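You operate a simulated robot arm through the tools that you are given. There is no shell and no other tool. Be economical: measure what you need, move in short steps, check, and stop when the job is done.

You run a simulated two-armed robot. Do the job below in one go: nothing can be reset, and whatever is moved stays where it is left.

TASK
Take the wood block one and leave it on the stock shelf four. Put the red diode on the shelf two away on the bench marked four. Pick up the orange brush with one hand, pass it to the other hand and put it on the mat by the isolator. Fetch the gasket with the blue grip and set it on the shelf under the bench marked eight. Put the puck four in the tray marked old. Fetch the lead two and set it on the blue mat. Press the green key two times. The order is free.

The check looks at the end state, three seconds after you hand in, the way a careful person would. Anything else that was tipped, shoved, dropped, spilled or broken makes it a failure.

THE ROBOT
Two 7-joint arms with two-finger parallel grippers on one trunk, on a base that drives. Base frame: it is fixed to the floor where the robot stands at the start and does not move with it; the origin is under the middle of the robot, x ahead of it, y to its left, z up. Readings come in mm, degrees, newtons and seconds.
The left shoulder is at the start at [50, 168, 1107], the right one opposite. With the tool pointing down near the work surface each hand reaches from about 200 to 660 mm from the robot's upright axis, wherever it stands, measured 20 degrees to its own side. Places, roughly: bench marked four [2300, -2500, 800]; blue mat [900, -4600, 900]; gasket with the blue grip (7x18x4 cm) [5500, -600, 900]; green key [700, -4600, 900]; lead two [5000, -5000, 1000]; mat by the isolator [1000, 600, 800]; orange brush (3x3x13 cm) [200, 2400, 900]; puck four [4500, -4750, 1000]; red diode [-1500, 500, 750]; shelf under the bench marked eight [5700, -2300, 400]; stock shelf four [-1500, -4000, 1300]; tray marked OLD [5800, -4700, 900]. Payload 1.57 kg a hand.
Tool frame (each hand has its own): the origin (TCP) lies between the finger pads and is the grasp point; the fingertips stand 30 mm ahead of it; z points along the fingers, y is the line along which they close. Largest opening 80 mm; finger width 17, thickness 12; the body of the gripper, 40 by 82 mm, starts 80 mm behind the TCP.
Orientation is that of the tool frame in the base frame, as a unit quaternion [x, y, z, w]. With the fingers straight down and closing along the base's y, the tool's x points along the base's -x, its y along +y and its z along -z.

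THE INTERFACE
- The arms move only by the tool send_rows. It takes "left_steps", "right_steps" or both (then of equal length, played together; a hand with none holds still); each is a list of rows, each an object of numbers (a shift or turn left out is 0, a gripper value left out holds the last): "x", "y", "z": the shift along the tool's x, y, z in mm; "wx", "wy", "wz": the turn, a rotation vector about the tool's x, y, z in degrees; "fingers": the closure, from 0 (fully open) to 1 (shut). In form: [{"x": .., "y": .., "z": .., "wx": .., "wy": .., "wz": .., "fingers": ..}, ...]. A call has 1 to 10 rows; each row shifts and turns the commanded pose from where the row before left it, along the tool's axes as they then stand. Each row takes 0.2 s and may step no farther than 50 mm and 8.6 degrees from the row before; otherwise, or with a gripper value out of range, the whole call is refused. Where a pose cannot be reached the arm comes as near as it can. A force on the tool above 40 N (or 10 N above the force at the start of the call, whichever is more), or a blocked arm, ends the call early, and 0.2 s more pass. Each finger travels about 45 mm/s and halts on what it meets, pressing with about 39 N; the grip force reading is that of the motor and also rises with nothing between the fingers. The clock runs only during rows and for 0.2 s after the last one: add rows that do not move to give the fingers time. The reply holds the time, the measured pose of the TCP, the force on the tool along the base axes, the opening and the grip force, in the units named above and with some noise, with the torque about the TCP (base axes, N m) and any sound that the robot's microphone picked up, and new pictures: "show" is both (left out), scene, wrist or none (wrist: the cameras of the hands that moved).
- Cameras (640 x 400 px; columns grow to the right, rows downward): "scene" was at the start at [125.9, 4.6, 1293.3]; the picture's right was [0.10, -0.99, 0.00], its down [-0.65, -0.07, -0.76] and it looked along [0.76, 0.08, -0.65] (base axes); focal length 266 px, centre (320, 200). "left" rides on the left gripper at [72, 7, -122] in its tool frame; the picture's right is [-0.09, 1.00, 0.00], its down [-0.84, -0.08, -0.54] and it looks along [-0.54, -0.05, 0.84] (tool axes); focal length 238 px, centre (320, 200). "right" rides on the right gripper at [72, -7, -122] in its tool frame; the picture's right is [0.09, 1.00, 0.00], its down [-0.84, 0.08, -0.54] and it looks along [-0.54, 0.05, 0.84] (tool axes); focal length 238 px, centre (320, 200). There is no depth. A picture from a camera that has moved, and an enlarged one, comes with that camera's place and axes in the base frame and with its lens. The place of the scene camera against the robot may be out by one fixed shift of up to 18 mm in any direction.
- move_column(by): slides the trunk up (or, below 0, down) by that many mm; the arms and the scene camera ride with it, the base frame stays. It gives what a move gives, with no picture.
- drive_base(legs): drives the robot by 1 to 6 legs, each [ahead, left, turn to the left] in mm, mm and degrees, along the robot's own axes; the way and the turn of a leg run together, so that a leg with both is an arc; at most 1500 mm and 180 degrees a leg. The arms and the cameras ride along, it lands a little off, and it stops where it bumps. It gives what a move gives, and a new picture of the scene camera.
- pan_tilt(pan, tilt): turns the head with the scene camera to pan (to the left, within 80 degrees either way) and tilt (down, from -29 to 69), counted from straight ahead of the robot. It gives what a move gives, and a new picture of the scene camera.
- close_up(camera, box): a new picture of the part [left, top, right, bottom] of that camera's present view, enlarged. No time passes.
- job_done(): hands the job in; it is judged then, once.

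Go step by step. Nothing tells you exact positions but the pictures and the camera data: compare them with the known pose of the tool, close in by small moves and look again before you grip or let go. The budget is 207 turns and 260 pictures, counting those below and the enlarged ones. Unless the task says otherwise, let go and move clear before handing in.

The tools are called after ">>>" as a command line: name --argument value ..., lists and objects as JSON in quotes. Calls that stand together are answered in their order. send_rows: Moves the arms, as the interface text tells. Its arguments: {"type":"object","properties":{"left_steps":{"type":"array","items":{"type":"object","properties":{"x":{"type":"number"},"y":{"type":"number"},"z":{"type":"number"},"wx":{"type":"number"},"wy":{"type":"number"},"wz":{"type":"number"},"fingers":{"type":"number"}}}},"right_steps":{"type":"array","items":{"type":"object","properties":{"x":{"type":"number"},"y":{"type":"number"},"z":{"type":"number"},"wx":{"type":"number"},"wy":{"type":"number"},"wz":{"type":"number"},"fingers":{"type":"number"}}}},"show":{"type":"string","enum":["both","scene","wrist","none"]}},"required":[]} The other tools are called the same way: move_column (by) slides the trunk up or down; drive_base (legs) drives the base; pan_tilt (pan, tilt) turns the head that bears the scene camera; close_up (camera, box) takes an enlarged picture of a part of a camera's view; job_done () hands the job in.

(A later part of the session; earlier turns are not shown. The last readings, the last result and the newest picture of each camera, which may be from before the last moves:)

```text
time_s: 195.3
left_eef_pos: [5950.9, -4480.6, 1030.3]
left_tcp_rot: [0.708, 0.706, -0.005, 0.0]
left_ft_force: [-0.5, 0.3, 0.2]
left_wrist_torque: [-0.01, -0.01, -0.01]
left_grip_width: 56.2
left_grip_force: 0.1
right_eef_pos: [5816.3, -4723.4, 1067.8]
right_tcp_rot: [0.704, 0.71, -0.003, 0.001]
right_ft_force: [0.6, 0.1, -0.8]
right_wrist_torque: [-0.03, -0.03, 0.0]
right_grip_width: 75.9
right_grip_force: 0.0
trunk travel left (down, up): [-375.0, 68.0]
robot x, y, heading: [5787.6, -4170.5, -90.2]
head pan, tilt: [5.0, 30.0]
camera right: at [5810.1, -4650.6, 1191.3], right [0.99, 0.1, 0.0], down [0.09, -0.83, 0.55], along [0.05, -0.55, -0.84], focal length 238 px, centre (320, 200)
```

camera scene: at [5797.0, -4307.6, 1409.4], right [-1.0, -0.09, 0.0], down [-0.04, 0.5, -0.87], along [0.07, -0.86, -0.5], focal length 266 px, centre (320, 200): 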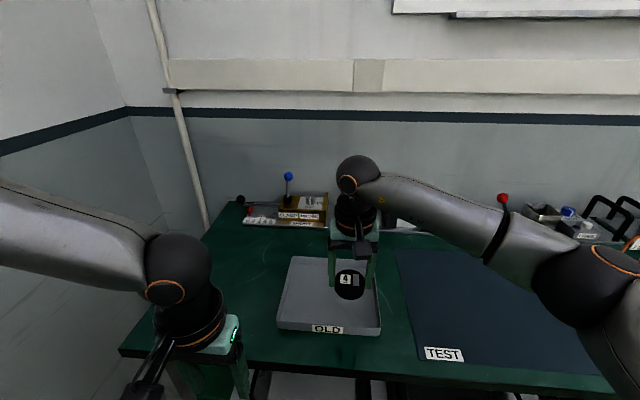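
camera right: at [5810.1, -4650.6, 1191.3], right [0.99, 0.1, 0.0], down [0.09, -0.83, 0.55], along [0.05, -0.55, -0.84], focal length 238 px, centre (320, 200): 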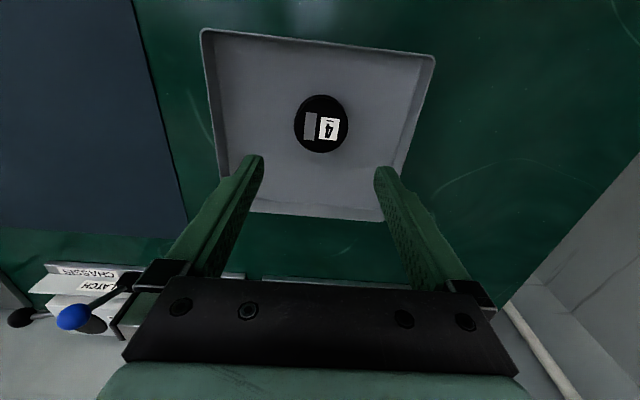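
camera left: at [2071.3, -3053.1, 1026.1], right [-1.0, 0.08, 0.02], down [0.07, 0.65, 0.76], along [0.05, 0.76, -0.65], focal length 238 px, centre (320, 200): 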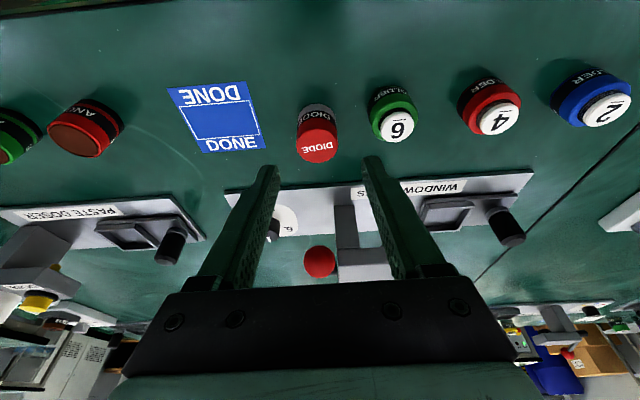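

Puck four is in the OLD tray. I'll back out and look north towards the bench marked eight and the gasket.

>>> send_rows --right_steps '[{"x": 45, "y": -30}, {"x": 45, "y": -30}, {"x": 45, "y": -30}, {"x": 45, "y": -30}]' --show "none"

>>> drive_base --legs '[[-400, 0, 0], [0, -500, 0], [0, 0, 180]]'

>>> pan_tilt --pan -15 --tilt 15

```text
refused: row 1 steps farther than a row can; nothing moved
```

```text
time_s: 207.8
left_eef_pos: [5118.7, -3474.7, 1030.7]
left_tcp_rot: [0.735, -0.679, 0.0, -0.006]
left_ft_force: [-0.3, 0.7, -0.3]
left_wrist_torque: [0.0, -0.02, 0.02]
left_grip_width: 56.1
left_grip_force: 0.2
right_eef_pos: [5233.3, -3221.7, 1068.5]
right_tcp_rot: [0.738, -0.675, -0.002, -0.003]
right_ft_force: [1.1, 0.8, 0.8]
right_wrist_torque: [0.04, 0.01, 0.02]
right_grip_width: 76.3
right_grip_force: 0.0
trunk travel left (down, up): [-375.0, 68.0]
robot x, y, heading: [5305.8, -3768.1, 94.2]
head pan, tilt: [5.0, 30.0]
camera scene: at [5289.0, -3643.4, 1409.5], right [0.99, 0.17, 0.0], down [0.08, -0.49, -0.87], along [-0.14, 0.85, -0.5], focal length 266 px, centre (320, 200)
```

scene: 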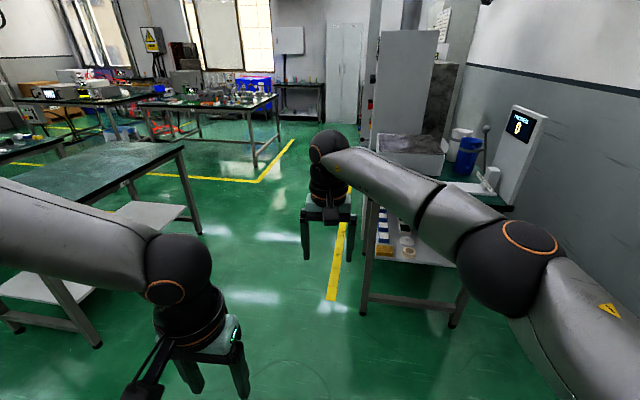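

```text
time_s: 208.6
left_eef_pos: [5118.9, -3474.2, 1030.4]
left_tcp_rot: [0.734, -0.679, 0.0, -0.005]
left_ft_force: [0.3, -0.1, -0.5]
left_wrist_torque: [-0.01, 0.0, -0.04]
left_grip_width: 56.1
left_grip_force: 0.1
right_eef_pos: [5233.2, -3222.8, 1067.4]
right_tcp_rot: [0.738, -0.675, -0.002, -0.004]
right_ft_force: [0.2, -0.6, -0.2]
right_wrist_torque: [0.01, 0.01, -0.01]
right_grip_width: 76.0
right_grip_force: 0.2
trunk travel left (down, up): [-375.0, 68.0]
robot x, y, heading: [5308.2, -3766.7, 94.5]
head pan, tilt: [-15.0, 15.0]
camera scene: at [5320.9, -3640.7, 1433.6], right [0.98, -0.18, 0.0], down [-0.05, -0.26, -0.97], along [0.17, 0.95, -0.26], focal length 266 px, centre (320, 200)
```

scene: 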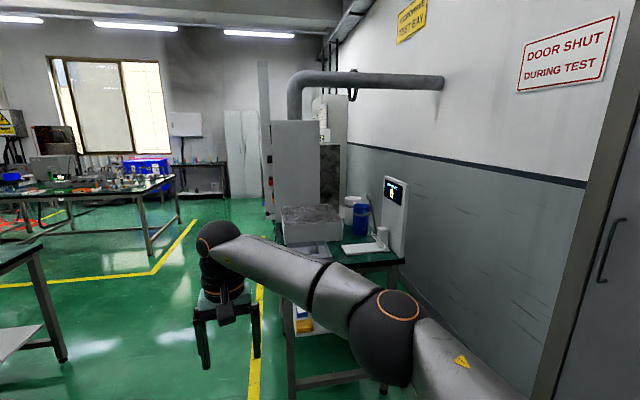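

Bench eight seems to be the small bench on the right with a shelf beneath; the gasket is further north. I'll tuck the right hand and drive up the aisle to look east.

>>> send_rows --right_steps '[{"x": 45}, {"x": 45}, {"x": 45}, {"y": -40}, {"y": -40}]' --show "none"

>>> pan_tilt --pan 0 --tilt 25

>>> drive_base --legs '[[0, 0, -4.5], [0, 550, 0], [1450, 0, 0], [0, 0, -90]]'

```text
time_s: 209.8
left_eef_pos: [5119.8, -3475.0, 1030.5]
left_tcp_rot: [0.734, -0.679, -0.003, -0.006]
left_ft_force: [0.4, -0.8, -0.1]
left_wrist_torque: [0.02, 0.01, -0.03]
left_grip_width: 55.9
left_grip_force: 0.1
right_eef_pos: [5327.2, -3350.9, 1066.0]
right_tcp_rot: [0.738, -0.675, -0.002, -0.004]
right_ft_force: [0.4, -0.5, -0.5]
right_wrist_torque: [-0.02, 0.03, 0.01]
right_grip_width: 76.0
right_grip_force: 0.0
trunk travel left (down, up): [-375.0, 68.0]
robot x, y, heading: [5306.2, -3770.3, 94.6]
head pan, tilt: [-15.0, 15.0]
```

```text
time_s: 210.6
left_eef_pos: [5117.8, -3474.2, 1029.7]
left_tcp_rot: [0.734, -0.679, -0.001, -0.006]
left_ft_force: [0.5, -0.1, 0.2]
left_wrist_torque: [0.01, -0.02, -0.01]
left_grip_width: 55.7
left_grip_force: 0.0
right_eef_pos: [5325.4, -3351.1, 1067.6]
right_tcp_rot: [0.738, -0.675, -0.002, -0.003]
right_ft_force: [0.5, -0.2, -0.2]
right_wrist_torque: [0.01, 0.01, 0.0]
right_grip_width: 75.8
right_grip_force: 0.1
trunk travel left (down, up): [-375.0, 68.0]
robot x, y, heading: [5304.0, -3769.7, 94.3]
head pan, tilt: [0.0, 25.0]
camera scene: at [5296.8, -3640.7, 1417.5], right [1.0, 0.08, 0.0], down [0.03, -0.42, -0.91], along [-0.07, 0.9, -0.42], focal length 266 px, centre (320, 200)
```

scene: 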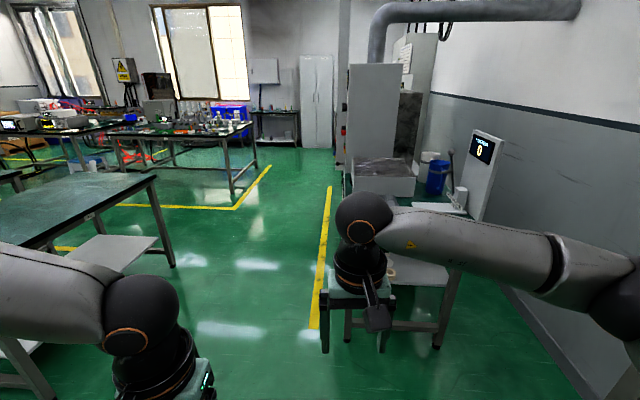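

```text
time_s: 224.9
left_eef_pos: [5017.8, -2180.1, 1030.5]
left_tcp_rot: [-0.005, 1.0, -0.003, 0.004]
left_ft_force: [-0.8, 0.1, 0.8]
left_wrist_torque: [-0.01, 0.01, -0.01]
left_grip_width: 55.9
left_grip_force: 0.0
right_eef_pos: [5126.7, -2396.8, 1066.7]
right_tcp_rot: [-0.01, 1.0, 0.0, 0.004]
right_ft_force: [-0.6, -0.7, -0.1]
right_wrist_torque: [-0.02, -0.02, -0.02]
right_grip_width: 76.3
right_grip_force: 0.1
trunk travel left (down, up): [-375.0, 68.0]
robot x, y, heading: [4715.7, -2346.4, 0.6]
head pan, tilt: [0.0, 25.0]
camera scene: at [4845.3, -2349.2, 1417.4], right [0.01, -1.0, 0.0], down [-0.42, 0.0, -0.91], along [0.91, 0.01, -0.42], focal length 266 px, centre (320, 200)
```

scene: 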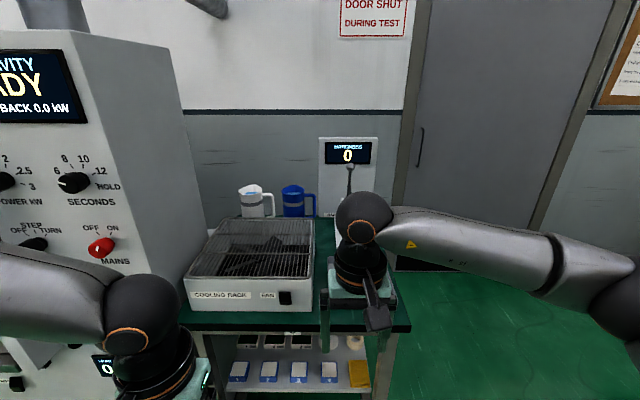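

This is the small bench with a cooling rack and a shelf below. I'll look down at the shelf for its marking and free room.

>>> pan_tilt --pan 0 --tilt 42

>>> close_up --camera "scene" --box '[160, 140, 440, 340]'

```text
time_s: 225.7
left_eef_pos: [5018.2, -2180.9, 1030.7]
left_tcp_rot: [-0.004, 1.0, -0.004, 0.004]
left_ft_force: [0.2, -0.2, 0.0]
left_wrist_torque: [-0.02, -0.04, 0.05]
left_grip_width: 55.7
left_grip_force: 0.0
right_eef_pos: [5127.0, -2395.5, 1067.5]
right_tcp_rot: [-0.01, 1.0, -0.001, 0.004]
right_ft_force: [-0.3, 0.4, -0.5]
right_wrist_torque: [-0.02, 0.01, 0.0]
right_grip_width: 76.1
right_grip_force: 0.0
trunk travel left (down, up): [-375.0, 68.0]
robot x, y, heading: [4715.3, -2346.1, 0.4]
head pan, tilt: [0.0, 42.0]
camera scene: at [4836.7, -2349.1, 1391.2], right [0.01, -1.0, 0.0], down [-0.67, -0.01, -0.74], along [0.74, 0.01, -0.67], focal length 266 px, centre (320, 200)
```

scene: 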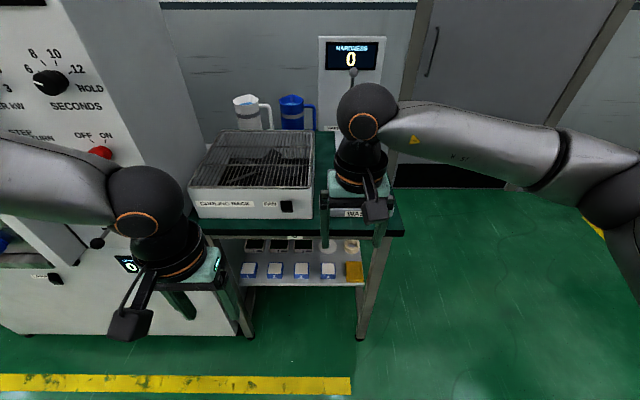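

```text
2.00 times, centred on (300, 240) of scene
camera zoom: at [4836.7, -2349.1, 1391.2], right [0.01, -1.0, 0.0], down [-0.67, -0.01, -0.74], along [0.74, 0.01, -0.67], focal length 531 px, centre (360, 120)
```

zoom: 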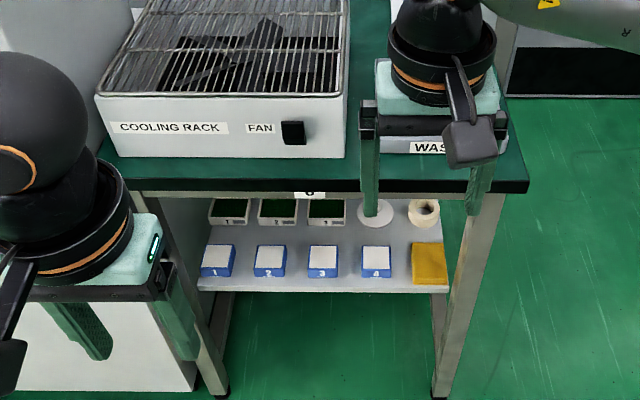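

It is bench eight (label half hidden). Now I'll fetch the gasket: driving north to face (5500, -600).

>>> pan_tilt --pan 0 --tilt 28

>>> drive_base --legs '[[-100, 0, -0.4], [0, 1450, 0], [0, 200, 0]]'

```text
time_s: 226.4
left_eef_pos: [5018.6, -2181.0, 1030.8]
left_tcp_rot: [-0.004, 1.0, -0.004, 0.005]
left_ft_force: [-0.6, 0.3, 0.1]
left_wrist_torque: [0.03, -0.04, -0.01]
left_grip_width: 55.7
left_grip_force: 0.0
right_eef_pos: [5126.8, -2394.4, 1066.7]
right_tcp_rot: [-0.01, 1.0, -0.001, 0.004]
right_ft_force: [0.5, -0.1, -0.5]
right_wrist_torque: [0.03, 0.01, -0.01]
right_grip_width: 76.0
right_grip_force: 0.2
trunk travel left (down, up): [-375.0, 68.0]
robot x, y, heading: [4714.1, -2349.7, 0.2]
head pan, tilt: [0.0, 28.0]
camera scene: at [4844.4, -2349.1, 1412.6], right [0.01, -1.0, 0.0], down [-0.47, 0.0, -0.88], along [0.88, 0.01, -0.47], focal length 266 px, centre (320, 200)
```

scene: 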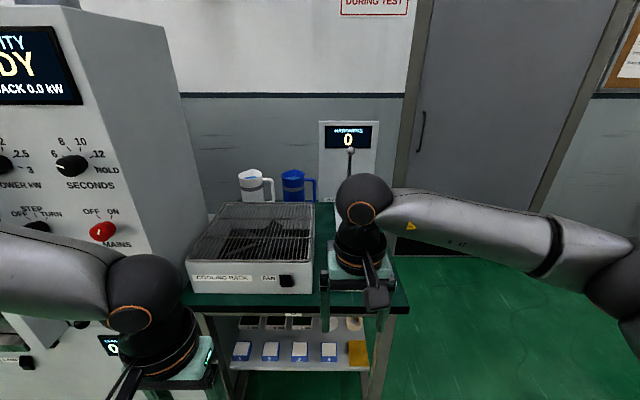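

```text
time_s: 235.5
left_eef_pos: [4936.8, -565.1, 1029.2]
left_tcp_rot: [0.012, 1.0, -0.004, 0.005]
left_ft_force: [0.7, -0.2, -0.5]
left_wrist_torque: [-0.02, -0.01, -0.02]
left_grip_width: 56.2
left_grip_force: 0.1
right_eef_pos: [5038.8, -783.1, 1067.1]
right_tcp_rot: [0.007, 1.0, -0.001, 0.003]
right_ft_force: [-0.9, -0.7, 0.2]
right_wrist_torque: [-0.02, 0.01, 0.04]
right_grip_width: 76.1
right_grip_force: 0.1
trunk travel left (down, up): [-375.0, 68.0]
robot x, y, heading: [4626.5, -719.2, -1.3]
head pan, tilt: [0.0, 28.0]
camera scene: at [4758.5, -727.6, 1412.6], right [-0.02, -1.0, 0.0], down [-0.47, 0.01, -0.88], along [0.88, -0.02, -0.47], focal length 266 px, centre (320, 200)
```

scene: 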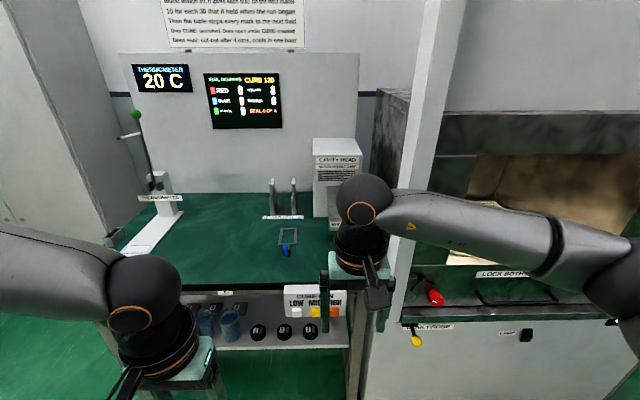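

>>> close_up --camera "scene" --box '[200, 160, 400, 340]'

```text
2.22 times, centred on (300, 250) of scene
camera zoom: at [4758.5, -727.6, 1412.6], right [-0.02, -1.0, 0.0], down [-0.47, 0.01, -0.88], along [0.88, -0.02, -0.47], focal length 590 px, centre (364, 89)
```

zoom: 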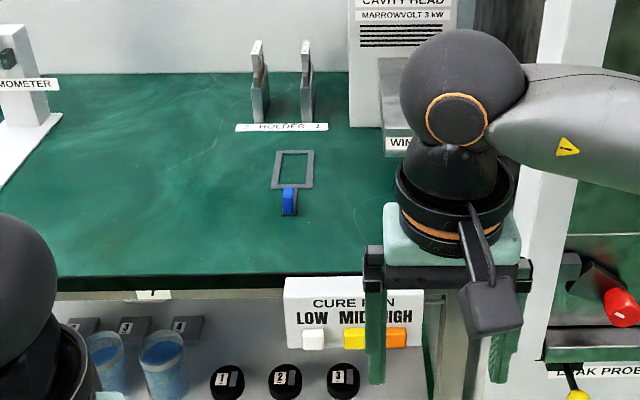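

The gasket is a thin frame with a blue grip at its near end, at about (5390, -641). I'll approach it with the left hand.

>>> send_rows --right_steps '[{"x": 45}, {"x": 45}, {"x": 40}]' --left_steps '[{"z": -10, "fingers": 0}, {}, {}]' --show "none"

>>> drive_base --legs '[[240, -75, 1.3]]'

>>> send_rows --left_steps '[{"x": -35, "z": 10}, {"x": -35, "z": 10}, {}]' --show "both"

```text
time_s: 236.3
left_eef_pos: [4936.0, -563.8, 1040.2]
left_tcp_rot: [0.012, 1.0, -0.004, 0.006]
left_ft_force: [0.9, 0.1, -0.5]
left_wrist_torque: [-0.01, 0.02, 0.0]
left_grip_width: 79.9
left_grip_force: 0.0
right_eef_pos: [4908.5, -784.9, 1065.9]
right_tcp_rot: [0.007, 1.0, 0.0, 0.004]
right_ft_force: [-0.1, -0.5, 0.4]
right_wrist_torque: [-0.02, 0.0, -0.01]
right_grip_width: 76.0
right_grip_force: 0.0
trunk travel left (down, up): [-375.0, 68.0]
robot x, y, heading: [4620.6, -719.6, -1.2]
head pan, tilt: [0.0, 28.0]
```

```text
time_s: 238.1
left_eef_pos: [5161.0, -634.7, 1042.0]
left_tcp_rot: [0.0, 1.0, -0.003, 0.004]
left_ft_force: [0.7, 0.1, 0.0]
left_wrist_torque: [0.0, 0.04, 0.03]
left_grip_width: 80.1
left_grip_force: 0.1
right_eef_pos: [5139.8, -855.4, 1065.8]
right_tcp_rot: [-0.005, 1.0, -0.001, 0.003]
right_ft_force: [0.0, 0.2, 1.0]
right_wrist_torque: [-0.04, 0.02, 0.02]
right_grip_width: 76.1
right_grip_force: 0.1
trunk travel left (down, up): [-375.0, 68.0]
robot x, y, heading: [4854.8, -795.7, 0.0]
head pan, tilt: [0.0, 28.0]
camera scene: at [4988.2, -803.2, 1412.5], right [0.0, -1.0, 0.0], down [-0.47, 0.0, -0.88], along [0.88, 0.0, -0.47], focal length 266 px, centre (320, 200)
```

scene: 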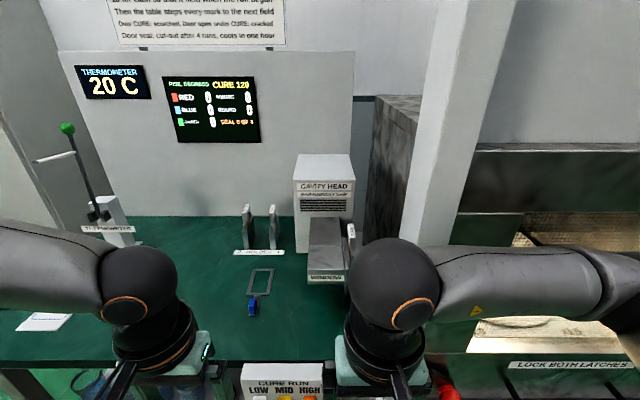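

```text
time_s: 238.8
left_eef_pos: [5231.4, -637.7, 1021.6]
left_tcp_rot: [0.0, 1.0, -0.004, 0.006]
left_ft_force: [0.6, 0.3, 0.0]
left_wrist_torque: [0.02, 0.02, 0.04]
left_grip_width: 79.9
left_grip_force: 0.0
right_eef_pos: [5139.9, -855.1, 1066.0]
right_tcp_rot: [-0.005, 1.0, -0.001, 0.004]
right_ft_force: [-0.1, 0.0, 0.3]
right_wrist_torque: [0.02, -0.03, -0.02]
right_grip_width: 75.8
right_grip_force: 0.0
trunk travel left (down, up): [-375.0, 68.0]
robot x, y, heading: [4853.9, -797.5, 0.1]
head pan, tilt: [0.0, 28.0]
camera scene: at [4987.1, -803.0, 1412.7], right [0.0, -1.0, 0.0], down [-0.47, 0.0, -0.88], along [0.88, 0.0, -0.47], focal length 266 px, centre (320, 200)
camera left: at [5158.0, -629.3, 1142.7], right [0.09, 1.0, -0.01], down [0.83, -0.07, 0.55], along [0.55, -0.06, -0.83], focal length 238 px, centre (320, 200)
```

scene: 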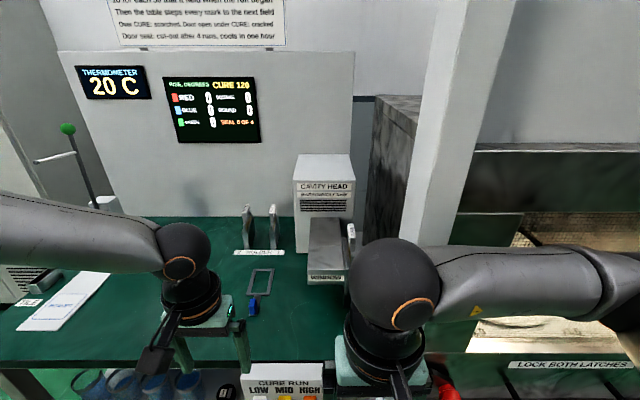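
left: 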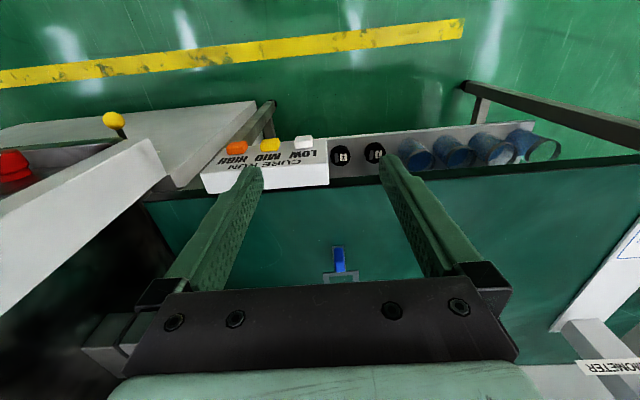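

The grip is at about (5460, -631, 868). I'll drive 90 mm nearer and extend the left hand over it.

>>> drive_base --legs '[[90, 0, 0]]'

>>> send_rows --left_steps '[{"x": -40, "z": 15}, {"x": -40, "z": 15}, {"x": -20, "z": 20}, {}]' --show "wrist"

```text
time_s: 240.0
left_eef_pos: [5300.5, -637.8, 1026.7]
left_tcp_rot: [0.005, 1.0, -0.004, 0.012]
left_ft_force: [-0.9, 0.3, 0.0]
left_wrist_torque: [-0.03, 0.0, 0.0]
left_grip_width: 80.2
left_grip_force: 0.1
right_eef_pos: [5200.3, -856.2, 1066.4]
right_tcp_rot: [-0.004, 1.0, -0.003, 0.004]
right_ft_force: [0.0, 0.1, 0.5]
right_wrist_torque: [-0.03, 0.0, 0.0]
right_grip_width: 75.9
right_grip_force: 0.2
trunk travel left (down, up): [-375.0, 68.0]
robot x, y, heading: [4933.5, -796.4, -0.3]
head pan, tilt: [0.0, 28.0]
stopped in leg 1: the robot was blocked; the commanded pose is now the measured one
camera scene: at [5049.1, -800.3, 1415.0], right [-0.01, -1.0, 0.0], down [-0.46, 0.0, -0.89], along [0.89, -0.01, -0.46], focal length 266 px, centre (320, 200)
```

scene: 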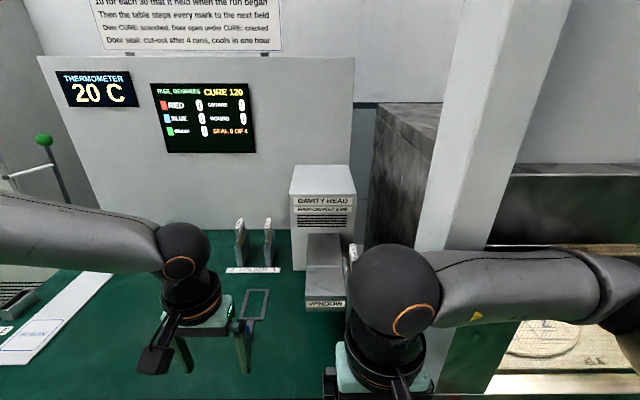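

```text
time_s: 241.0
left_eef_pos: [5388.7, -620.7, 986.5]
left_tcp_rot: [0.003, 1.0, -0.005, 0.015]
left_ft_force: [-0.4, 0.4, 0.6]
left_wrist_torque: [-0.01, 0.0, 0.0]
left_grip_width: 80.1
left_grip_force: 0.1
left hand out of reach, approached as far as the arm can: row 2, 3
right_eef_pos: [5201.7, -856.3, 1065.9]
right_tcp_rot: [-0.005, 1.0, -0.004, 0.003]
right_ft_force: [0.7, 0.0, 0.2]
right_wrist_torque: [0.0, -0.01, 0.03]
right_grip_width: 75.9
right_grip_force: 0.0
trunk travel left (down, up): [-375.0, 68.0]
robot x, y, heading: [4938.8, -798.9, -0.6]
head pan, tilt: [0.0, 28.0]
camera left: at [5311.8, -612.8, 1106.9], right [0.1, 0.99, -0.01], down [0.82, -0.08, 0.57], along [0.56, -0.06, -0.82], focal length 238 px, centre (320, 200)
```

left: 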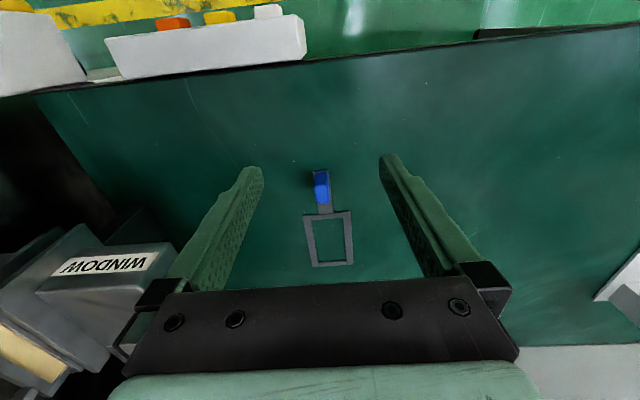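

The base touched something and stopped, so I'll back off 15 mm; the grip is at about (5457, -627). I'll raise the trunk for more reach.

>>> drive_base --legs '[[-12, 0, 0.6]]'

>>> move_column --by 65

>>> send_rows --left_steps '[{"z": 45}, {"z": 45}, {"z": 20, "x": -20}, {"x": -30}, {"x": -30}, {}]' --show "both"

```text
time_s: 241.7
left_eef_pos: [5388.2, -622.6, 984.9]
left_tcp_rot: [0.006, 1.0, -0.007, 0.013]
left_ft_force: [-0.7, -0.3, -0.2]
left_wrist_torque: [0.02, 0.02, 0.0]
left_grip_width: 79.9
left_grip_force: 0.1
right_eef_pos: [5201.5, -856.1, 1065.9]
right_tcp_rot: [-0.005, 1.0, -0.003, 0.003]
right_ft_force: [0.0, -1.2, -0.1]
right_wrist_torque: [0.02, 0.03, 0.03]
right_grip_width: 76.1
right_grip_force: 0.1
trunk travel left (down, up): [-375.0, 68.0]
robot x, y, heading: [4928.6, -797.6, -0.5]
head pan, tilt: [0.0, 28.0]
stopped in leg 1: the robot was blocked; the commanded pose is now the measured one
camera scene: at [5050.2, -799.9, 1414.4], right [-0.01, -1.0, 0.0], down [-0.46, 0.0, -0.89], along [0.89, -0.01, -0.46], focal length 266 px, centre (320, 200)
```

scene: 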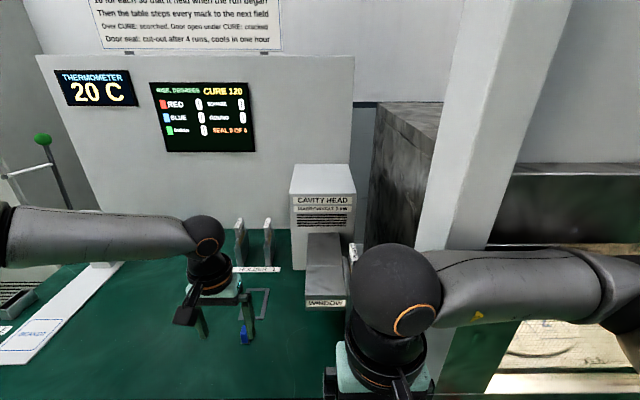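

```text
time_s: 242.7
left_eef_pos: [5383.3, -625.0, 1053.0]
left_tcp_rot: [0.006, 1.0, -0.002, 0.016]
left_ft_force: [0.1, 0.0, 1.0]
left_wrist_torque: [0.02, -0.02, -0.01]
left_grip_width: 80.0
left_grip_force: 0.1
right_eef_pos: [5194.1, -861.3, 1126.1]
right_tcp_rot: [-0.002, 1.0, -0.002, -0.004]
right_ft_force: [-0.7, -0.6, 0.2]
right_wrist_torque: [-0.01, -0.01, 0.0]
right_grip_width: 76.0
right_grip_force: 0.0
trunk travel left (down, up): [-440.0, 3.0]
robot x, y, heading: [4931.2, -799.4, -0.4]
head pan, tilt: [0.0, 28.0]
```

```text
time_s: 244.1
left_eef_pos: [5405.9, -567.7, 1004.7]
left_tcp_rot: [0.005, 1.0, -0.004, 0.017]
left_ft_force: [0.3, 0.3, 0.3]
left_wrist_torque: [0.01, 0.01, 0.01]
left_grip_width: 80.1
left_grip_force: 0.1
left hand out of reach, approached as far as the arm can: row 1, 2, 3, 4, 5
right_eef_pos: [5194.3, -861.4, 1126.9]
right_tcp_rot: [-0.002, 1.0, -0.001, -0.003]
right_ft_force: [-0.5, -0.4, 0.8]
right_wrist_torque: [-0.01, 0.02, 0.03]
right_grip_width: 76.1
right_grip_force: 0.0
trunk travel left (down, up): [-440.0, 3.0]
robot x, y, heading: [4934.0, -802.0, -0.7]
head pan, tilt: [0.0, 28.0]
camera scene: at [5042.8, -807.2, 1479.9], right [-0.01, -1.0, 0.0], down [-0.45, 0.01, -0.89], along [0.89, -0.01, -0.45], focal length 266 px, centre (320, 200)
camera left: at [5329.6, -559.6, 1124.7], right [0.1, 0.99, 0.0], down [0.82, -0.08, 0.57], along [0.57, -0.06, -0.82], focal length 238 px, centre (320, 200)
```

scene: 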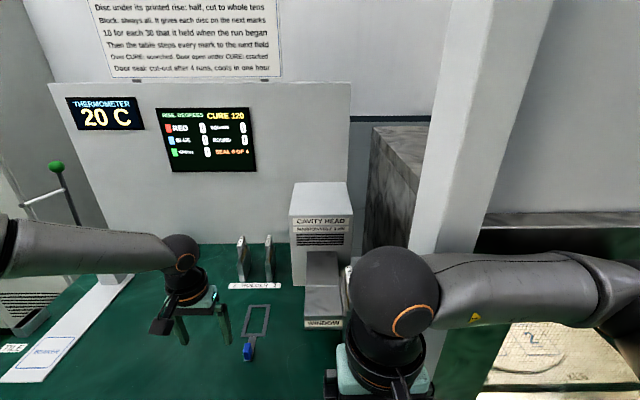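
left: 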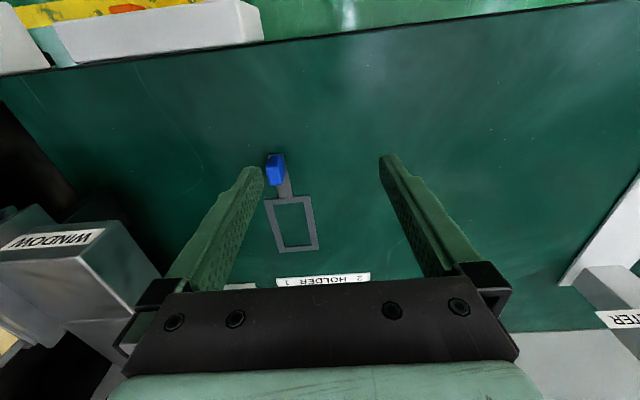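

The robot was blocked even going back, so something is touching; I'll look at the right arm's surroundings.

>>> pan_tilt --pan -45 --tilt 35

>>> pan_tilt --pan 0 --tilt 68

```text
time_s: 245.2
left_eef_pos: [5404.8, -567.2, 1004.6]
left_tcp_rot: [0.005, 1.0, -0.003, 0.016]
left_ft_force: [0.2, 1.4, 0.2]
left_wrist_torque: [-0.02, -0.02, -0.01]
left_grip_width: 80.0
left_grip_force: 0.0
right_eef_pos: [5194.9, -860.8, 1128.1]
right_tcp_rot: [-0.002, 1.0, 0.0, -0.001]
right_ft_force: [-0.7, 0.2, 0.3]
right_wrist_torque: [0.01, 0.01, 0.01]
right_grip_width: 76.1
right_grip_force: 0.0
trunk travel left (down, up): [-440.0, 3.0]
robot x, y, heading: [4933.4, -795.6, -0.4]
head pan, tilt: [-45.0, 35.0]
camera scene: at [5013.4, -869.1, 1468.1], right [-0.71, -0.7, -0.02], down [-0.39, 0.41, -0.83], along [0.59, -0.58, -0.56], focal length 266 px, centre (320, 200)
```

scene: 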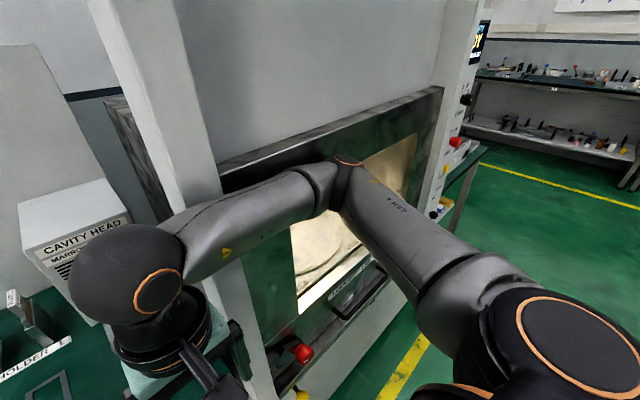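

```text
time_s: 246.3
left_eef_pos: [5405.9, -569.0, 1003.7]
left_tcp_rot: [0.005, 1.0, -0.003, 0.017]
left_ft_force: [-1.5, -0.7, -0.3]
left_wrist_torque: [0.02, -0.02, 0.0]
left_grip_width: 80.2
left_grip_force: 0.0
right_eef_pos: [5195.3, -862.4, 1128.3]
right_tcp_rot: [-0.002, 1.0, -0.001, -0.002]
right_ft_force: [0.8, 0.3, -0.3]
right_wrist_torque: [0.02, 0.02, -0.02]
right_grip_width: 76.0
right_grip_force: 0.2
trunk travel left (down, up): [-440.0, 3.0]
robot x, y, heading: [4936.4, -796.6, -0.4]
head pan, tilt: [0.0, 68.0]
camera scene: at [5009.4, -806.7, 1425.4], right [-0.01, -1.0, 0.0], down [-0.92, 0.01, -0.39], along [0.39, 0.0, -0.92], focal length 266 px, centre (320, 200)
```

scene: 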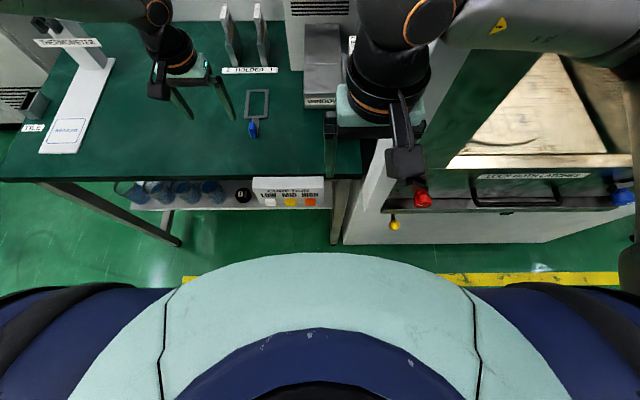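

The right elbow is against the machine. I'll drive straight back to free it.

>>> drive_base --legs '[[-100, 0, 0]]'

```text
time_s: 247.5
left_eef_pos: [5318.5, -562.8, 994.5]
left_tcp_rot: [0.004, 1.0, -0.006, 0.007]
left_ft_force: [-0.6, 0.0, -0.2]
left_wrist_torque: [0.02, 0.01, -0.01]
left_grip_width: 79.9
left_grip_force: 0.0
right_eef_pos: [5113.9, -856.6, 1127.6]
right_tcp_rot: [-0.006, 1.0, -0.003, -0.004]
right_ft_force: [-0.3, -0.5, -0.4]
right_wrist_torque: [0.03, 0.03, -0.02]
right_grip_width: 76.1
right_grip_force: 0.0
trunk travel left (down, up): [-440.0, 3.0]
robot x, y, heading: [4832.4, -795.9, -0.1]
head pan, tilt: [0.0, 68.0]
camera scene: at [4932.0, -802.1, 1423.8], right [0.0, -1.0, 0.0], down [-0.93, 0.0, -0.38], along [0.38, 0.0, -0.93], focal length 266 px, centre (320, 200)
```

scene: 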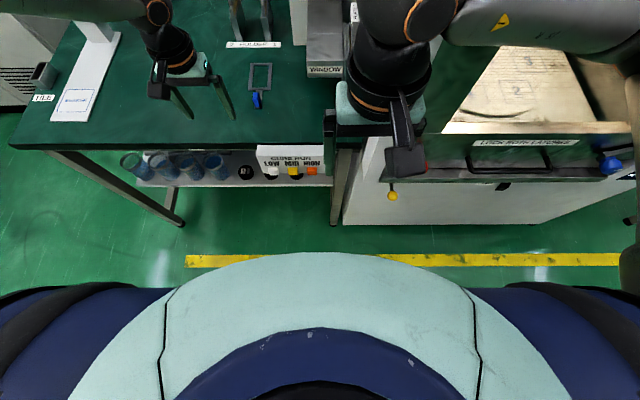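

Free again. I'll shift the base 150 mm left, away from the machine, so the left hand works in front of the robot, and then move in.

>>> drive_base --legs '[[0, 150, 0]]'

>>> send_rows --left_steps '[{"x": 30, "y": -40}, {"y": -45}, {"y": -45}, {"y": -45}, {"y": -35}]' --show "none"

>>> drive_base --legs '[[110, 0, 0]]'

```text
time_s: 248.9
left_eef_pos: [5318.0, -411.4, 994.6]
left_tcp_rot: [0.002, 1.0, -0.005, 0.008]
left_ft_force: [0.0, 0.3, -0.3]
left_wrist_torque: [-0.03, 0.0, -0.01]
left_grip_width: 79.9
left_grip_force: 0.1
right_eef_pos: [5114.6, -706.0, 1126.5]
right_tcp_rot: [-0.007, 1.0, -0.003, -0.005]
right_ft_force: [0.0, 0.5, -1.4]
right_wrist_torque: [-0.04, 0.0, -0.03]
right_grip_width: 76.1
right_grip_force: 0.0
trunk travel left (down, up): [-440.0, 3.0]
robot x, y, heading: [4834.2, -650.3, -0.0]
head pan, tilt: [0.0, 68.0]
camera scene: at [4933.2, -651.5, 1423.7], right [0.0, -1.0, 0.0], down [-0.93, 0.0, -0.37], along [0.37, 0.0, -0.93], focal length 266 px, centre (320, 200)
```

scene: 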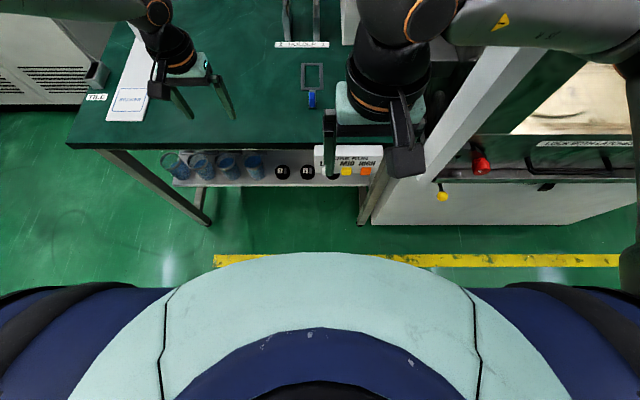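

```text
time_s: 250.1
left_eef_pos: [5231.6, -518.2, 1054.6]
left_tcp_rot: [0.001, 1.0, -0.005, 0.006]
left_ft_force: [-0.4, -0.2, -0.2]
left_wrist_torque: [-0.01, 0.0, 0.05]
left_grip_width: 80.5
left_grip_force: 0.0
left hand out of reach, approached as far as the arm can: row 2, 3, 4, 5
right_eef_pos: [5115.1, -705.4, 1126.7]
right_tcp_rot: [-0.008, 1.0, -0.003, -0.005]
right_ft_force: [-0.2, 0.6, 0.0]
right_wrist_torque: [-0.03, -0.02, -0.02]
right_grip_width: 76.0
right_grip_force: 0.1
trunk travel left (down, up): [-440.0, 3.0]
robot x, y, heading: [4834.8, -650.7, -0.3]
head pan, tilt: [0.0, 68.0]
```

```text
time_s: 251.1
left_eef_pos: [5288.8, -517.6, 1059.1]
left_tcp_rot: [0.005, 1.0, -0.007, 0.012]
left_ft_force: [0.1, 0.1, 0.4]
left_wrist_torque: [0.02, -0.03, 0.01]
left_grip_width: 79.9
left_grip_force: 0.0
right_eef_pos: [5167.3, -707.4, 1126.0]
right_tcp_rot: [-0.002, 1.0, -0.007, -0.008]
right_ft_force: [0.0, -0.3, -0.1]
right_wrist_torque: [0.0, -0.01, -0.02]
right_grip_width: 75.9
right_grip_force: 0.0
trunk travel left (down, up): [-440.0, 3.0]
robot x, y, heading: [4900.9, -647.0, -0.5]
head pan, tilt: [0.0, 68.0]
stopped in leg 1: the robot was blocked; the commanded pose is now the measured one
camera scene: at [4985.4, -648.4, 1425.2], right [-0.01, -1.0, 0.0], down [-0.92, 0.01, -0.39], along [0.39, -0.01, -0.92], focal length 266 px, centre (320, 200)
```

scene: 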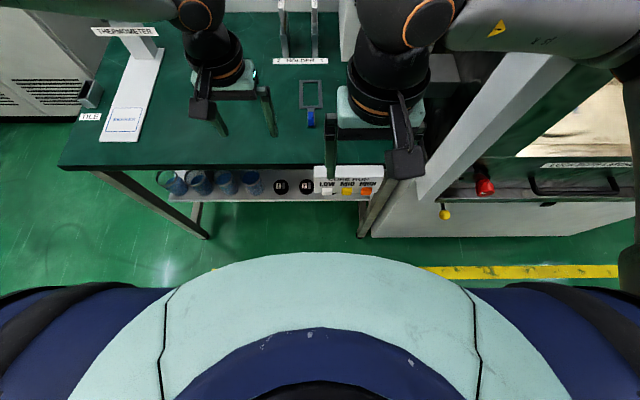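

The right elbow meets the machine again, so I'll stay back at x ≈ 4850 and instead tilt the left hand about 45° forward, which also suits the low shelf later.

>>> drive_base --legs '[[-50, 0, 0], [0, -80, 0.5]]'

>>> send_rows --left_steps '[{"wy": -7.5}, {"wy": -7.5}, {"wy": -7.5}, {"wy": -7.5}, {"wy": -7.5}, {"wy": -7.5}, {}]' --show "wrist"

```text
time_s: 252.7
left_eef_pos: [5250.1, -596.7, 1052.8]
left_tcp_rot: [0.001, 1.0, -0.005, 0.007]
left_ft_force: [0.2, -0.2, -0.8]
left_wrist_torque: [0.03, 0.04, -0.02]
left_grip_width: 80.0
left_grip_force: 0.1
right_eef_pos: [5128.8, -786.2, 1120.9]
right_tcp_rot: [-0.005, 1.0, -0.004, -0.014]
right_ft_force: [0.2, -0.4, 0.5]
right_wrist_torque: [0.01, 0.04, -0.01]
right_grip_width: 76.1
right_grip_force: 0.0
trunk travel left (down, up): [-440.0, 3.0]
robot x, y, heading: [4850.0, -727.5, -0.2]
head pan, tilt: [0.0, 68.0]
camera scene: at [4951.0, -731.6, 1423.7], right [0.0, -1.0, 0.0], down [-0.93, 0.0, -0.37], along [0.37, 0.0, -0.93], focal length 266 px, centre (320, 200)
```

scene: 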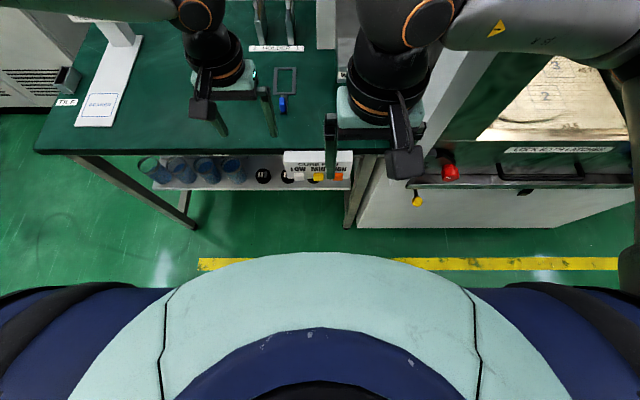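

```text
time_s: 254.3
left_eef_pos: [5249.5, -586.5, 1061.9]
left_tcp_rot: [-0.001, 0.921, -0.006, 0.389]
left_ft_force: [-0.3, -0.2, 0.1]
left_wrist_torque: [0.02, 0.0, 0.0]
left_grip_width: 80.0
left_grip_force: 0.0
left hand out of reach, approached as far as the arm can: row 6
right_eef_pos: [5129.7, -786.1, 1122.0]
right_tcp_rot: [-0.004, 1.0, -0.005, -0.014]
right_ft_force: [0.2, 0.3, 0.4]
right_wrist_torque: [-0.03, -0.04, -0.02]
right_grip_width: 76.1
right_grip_force: 0.0
trunk travel left (down, up): [-440.0, 3.0]
robot x, y, heading: [4854.0, -727.2, -0.1]
head pan, tilt: [0.0, 68.0]
camera left: at [5111.5, -578.0, 1095.6], right [0.07, 1.0, 0.05], down [0.19, -0.07, 0.98], along [0.98, -0.06, -0.2], focal length 238 px, centre (320, 200)
```

left: 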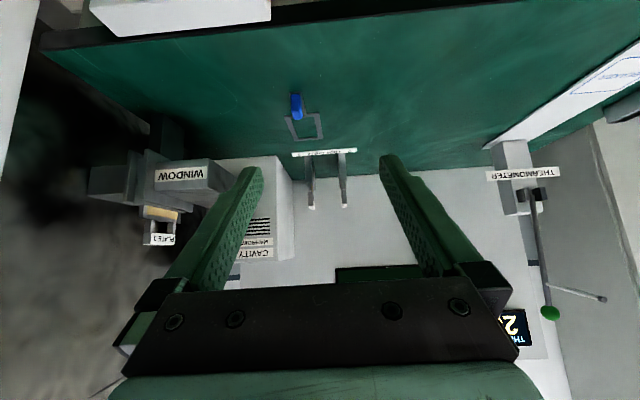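

The grip is seen at (5453, -627). I'll approach along the tilted finger direction.

>>> send_rows --left_steps '[{"x": -1.5, "y": -8, "z": 40}, {"x": -1.5, "y": -8, "z": 40}, {"x": -1.5, "y": -8, "z": 40}, {"x": -1.5, "y": -8, "z": 40}, {"x": -1.5, "y": -8, "z": 40}, {}]' --show "both"

```text
time_s: 255.7
left_eef_pos: [5375.5, -532.3, 1013.2]
left_tcp_rot: [-0.001, 0.921, -0.005, 0.389]
left_ft_force: [0.1, 0.3, -0.2]
left_wrist_torque: [-0.02, 0.02, 0.0]
left_grip_width: 79.9
left_grip_force: 0.1
left hand out of reach, approached as far as the arm can: row 1, 2, 3, 4, 5
right_eef_pos: [5130.2, -786.4, 1120.0]
right_tcp_rot: [-0.005, 1.0, -0.005, -0.014]
right_ft_force: [-0.3, -0.6, -0.4]
right_wrist_torque: [0.03, -0.01, 0.01]
right_grip_width: 76.0
right_grip_force: 0.1
trunk travel left (down, up): [-440.0, 3.0]
robot x, y, heading: [4853.1, -727.2, 0.1]
head pan, tilt: [0.0, 68.0]
camera scene: at [4950.5, -730.7, 1423.8], right [0.0, -1.0, 0.0], down [-0.93, 0.0, -0.37], along [0.37, 0.0, -0.93], focal length 266 px, centre (320, 200)
camera left: at [5238.1, -524.7, 1046.5], right [0.07, 1.0, 0.05], down [0.2, -0.07, 0.98], along [0.98, -0.06, -0.2], focal length 238 px, centre (320, 200)
```

scene: 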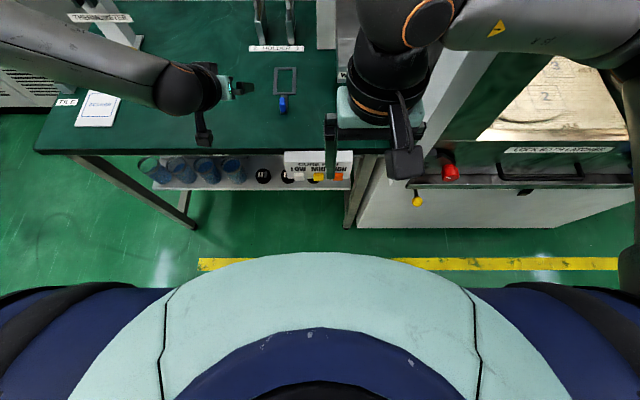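
left: 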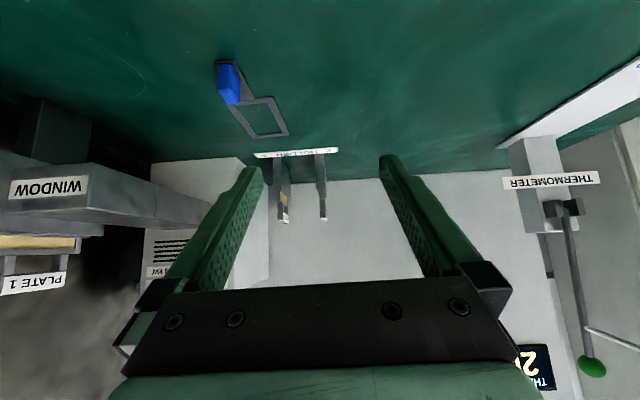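

The left arm is near a joint limit for inward motion, so I'll tuck it away and use the right hand, with the robot further left, away from the machine.

>>> send_rows --left_steps '[{"z": -45}, {"z": -45}, {"z": -45}, {"wy": 7.5}, {"wy": 7.5}, {"wy": 7.5}, {"wy": 7.5}, {"wy": 7.5}, {"wy": 7.5}]' --show "none"

>>> drive_base --legs '[[0, 240, 0]]'

>>> send_rows --right_steps '[{"x": -40, "y": -20, "z": 20, "fingers": 0}, {"x": -40, "y": -20, "z": 20}, {"x": -40, "y": -20, "z": 20}, {"x": -40, "y": -20, "z": 20}, {}]' --show "both"

```text
time_s: 257.7
left_eef_pos: [5280.4, -531.5, 1105.3]
left_tcp_rot: [0.002, 1.0, -0.006, 0.005]
left_ft_force: [-0.4, -0.2, -0.5]
left_wrist_torque: [0.03, 0.01, -0.04]
left_grip_width: 80.0
left_grip_force: 0.0
right_eef_pos: [5130.4, -786.3, 1121.6]
right_tcp_rot: [-0.005, 1.0, -0.006, -0.014]
right_ft_force: [0.2, -0.3, 1.3]
right_wrist_torque: [0.01, 0.03, -0.02]
right_grip_width: 75.9
right_grip_force: 0.0
trunk travel left (down, up): [-440.0, 3.0]
robot x, y, heading: [4855.2, -727.9, -0.1]
head pan, tilt: [0.0, 68.0]
```

```text
time_s: 259.4
left_eef_pos: [5279.1, -300.2, 1106.5]
left_tcp_rot: [-0.001, 1.0, -0.005, 0.006]
left_ft_force: [1.3, 0.5, -0.5]
left_wrist_torque: [0.0, 0.01, -0.03]
left_grip_width: 80.1
left_grip_force: 0.1
right_eef_pos: [5129.6, -554.1, 1121.0]
right_tcp_rot: [-0.007, 1.0, -0.005, -0.014]
right_ft_force: [-0.2, 0.1, 0.0]
right_wrist_torque: [-0.03, 0.0, 0.0]
right_grip_width: 75.8
right_grip_force: 0.1
trunk travel left (down, up): [-440.0, 3.0]
robot x, y, heading: [4856.0, -496.3, 0.3]
head pan, tilt: [0.0, 68.0]
camera scene: at [4950.6, -499.4, 1423.7], right [0.0, -1.0, 0.0], down [-0.93, 0.0, -0.37], along [0.37, 0.0, -0.93], focal length 266 px, centre (320, 200)
```

scene: 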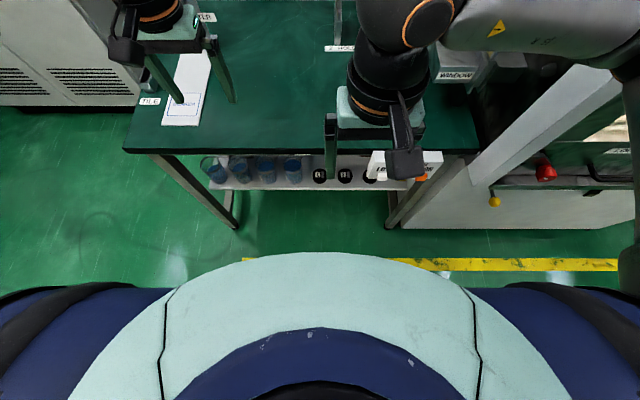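

```text
time_s: 260.6
left_eef_pos: [5278.4, -300.2, 1105.4]
left_tcp_rot: [-0.001, 1.0, -0.005, 0.007]
left_ft_force: [-0.4, 0.1, -0.3]
left_wrist_torque: [0.03, 0.01, 0.01]
left_grip_width: 79.7
left_grip_force: 0.1
right_eef_pos: [5292.9, -634.4, 1038.4]
right_tcp_rot: [-0.006, 1.0, -0.006, -0.014]
right_ft_force: [0.1, -0.2, 0.5]
right_wrist_torque: [-0.01, -0.02, 0.01]
right_grip_width: 80.0
right_grip_force: 0.0
trunk travel left (down, up): [-440.0, 3.0]
robot x, y, heading: [4851.4, -497.8, 0.0]
head pan, tilt: [0.0, 68.0]
camera scene: at [4950.4, -500.0, 1423.8], right [0.0, -1.0, 0.0], down [-0.93, 0.0, -0.37], along [0.37, 0.0, -0.93], focal length 266 px, centre (320, 200)
camera right: at [5225.8, -641.8, 1164.1], right [-0.11, 0.99, -0.01], down [0.85, 0.1, 0.52], along [0.52, 0.05, -0.86], focal length 238 px, centre (320, 200)
```

scene: 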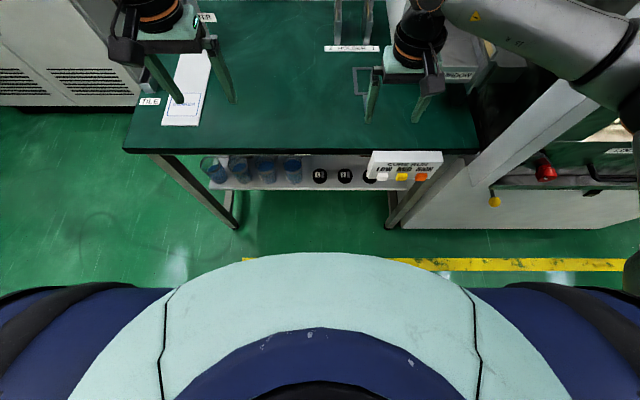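
right: 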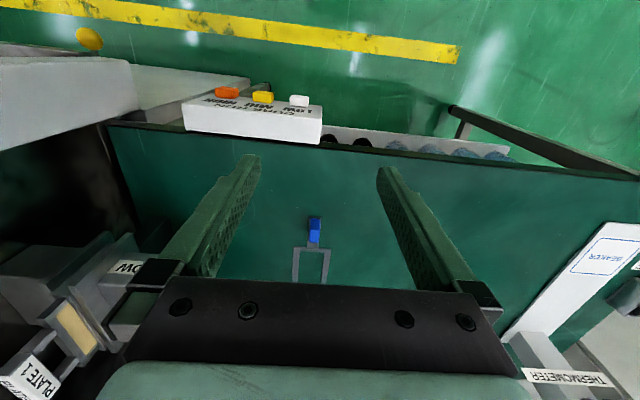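

The right arm has good reach and sees the grip at (5457, -627). I'll tilt it forward 35° and approach along the fingers.

>>> send_rows --right_steps '[{"wy": -7}, {"wy": -7}, {"wy": -7}, {"wy": -7}, {"wy": -7}, {"x": -12, "y": 2, "z": 41}, {"x": -12, "y": 2, "z": 41}, {"x": -12, "y": 2, "z": 41}, {"x": -6, "y": 1, "z": 20}, {}]' --show "both"

```text
time_s: 262.9
left_eef_pos: [5279.9, -299.5, 1105.0]
left_tcp_rot: [-0.002, 1.0, -0.005, 0.006]
left_ft_force: [-0.1, -0.4, 0.3]
left_wrist_torque: [0.0, -0.01, -0.02]
left_grip_width: 80.0
left_grip_force: 0.1
right_eef_pos: [5403.1, -622.9, 939.7]
right_tcp_rot: [-0.008, 0.958, -0.003, 0.288]
right_ft_force: [0.3, 0.1, -0.4]
right_wrist_torque: [0.0, 0.0, 0.01]
right_grip_width: 80.0
right_grip_force: 0.1
trunk travel left (down, up): [-440.0, 3.0]
robot x, y, heading: [4851.6, -500.0, 0.0]
head pan, tilt: [0.0, 68.0]
camera scene: at [4950.6, -500.2, 1423.7], right [0.0, -1.0, 0.0], down [-0.93, 0.0, -0.37], along [0.37, 0.0, -0.93], focal length 266 px, centre (320, 200)
camera right: at [5277.3, -632.0, 1004.1], right [-0.09, 0.99, -0.06], down [0.4, 0.09, 0.91], along [0.91, 0.06, -0.41], focal length 238 px, centre (320, 200)
```

scene: 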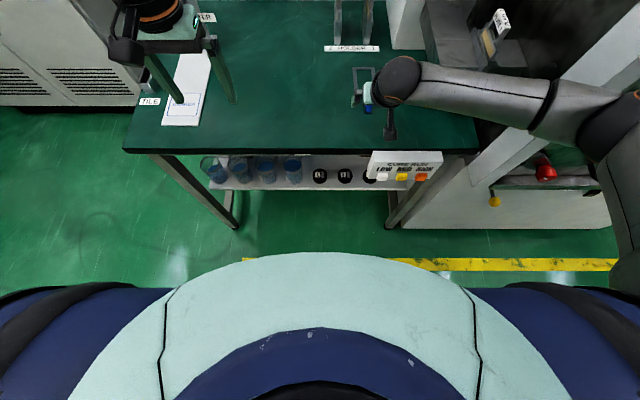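
right: 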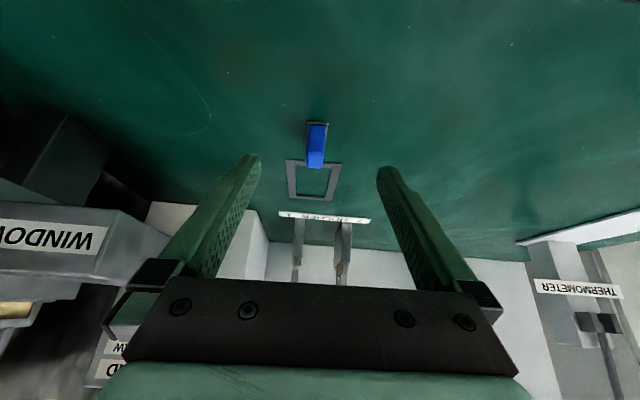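

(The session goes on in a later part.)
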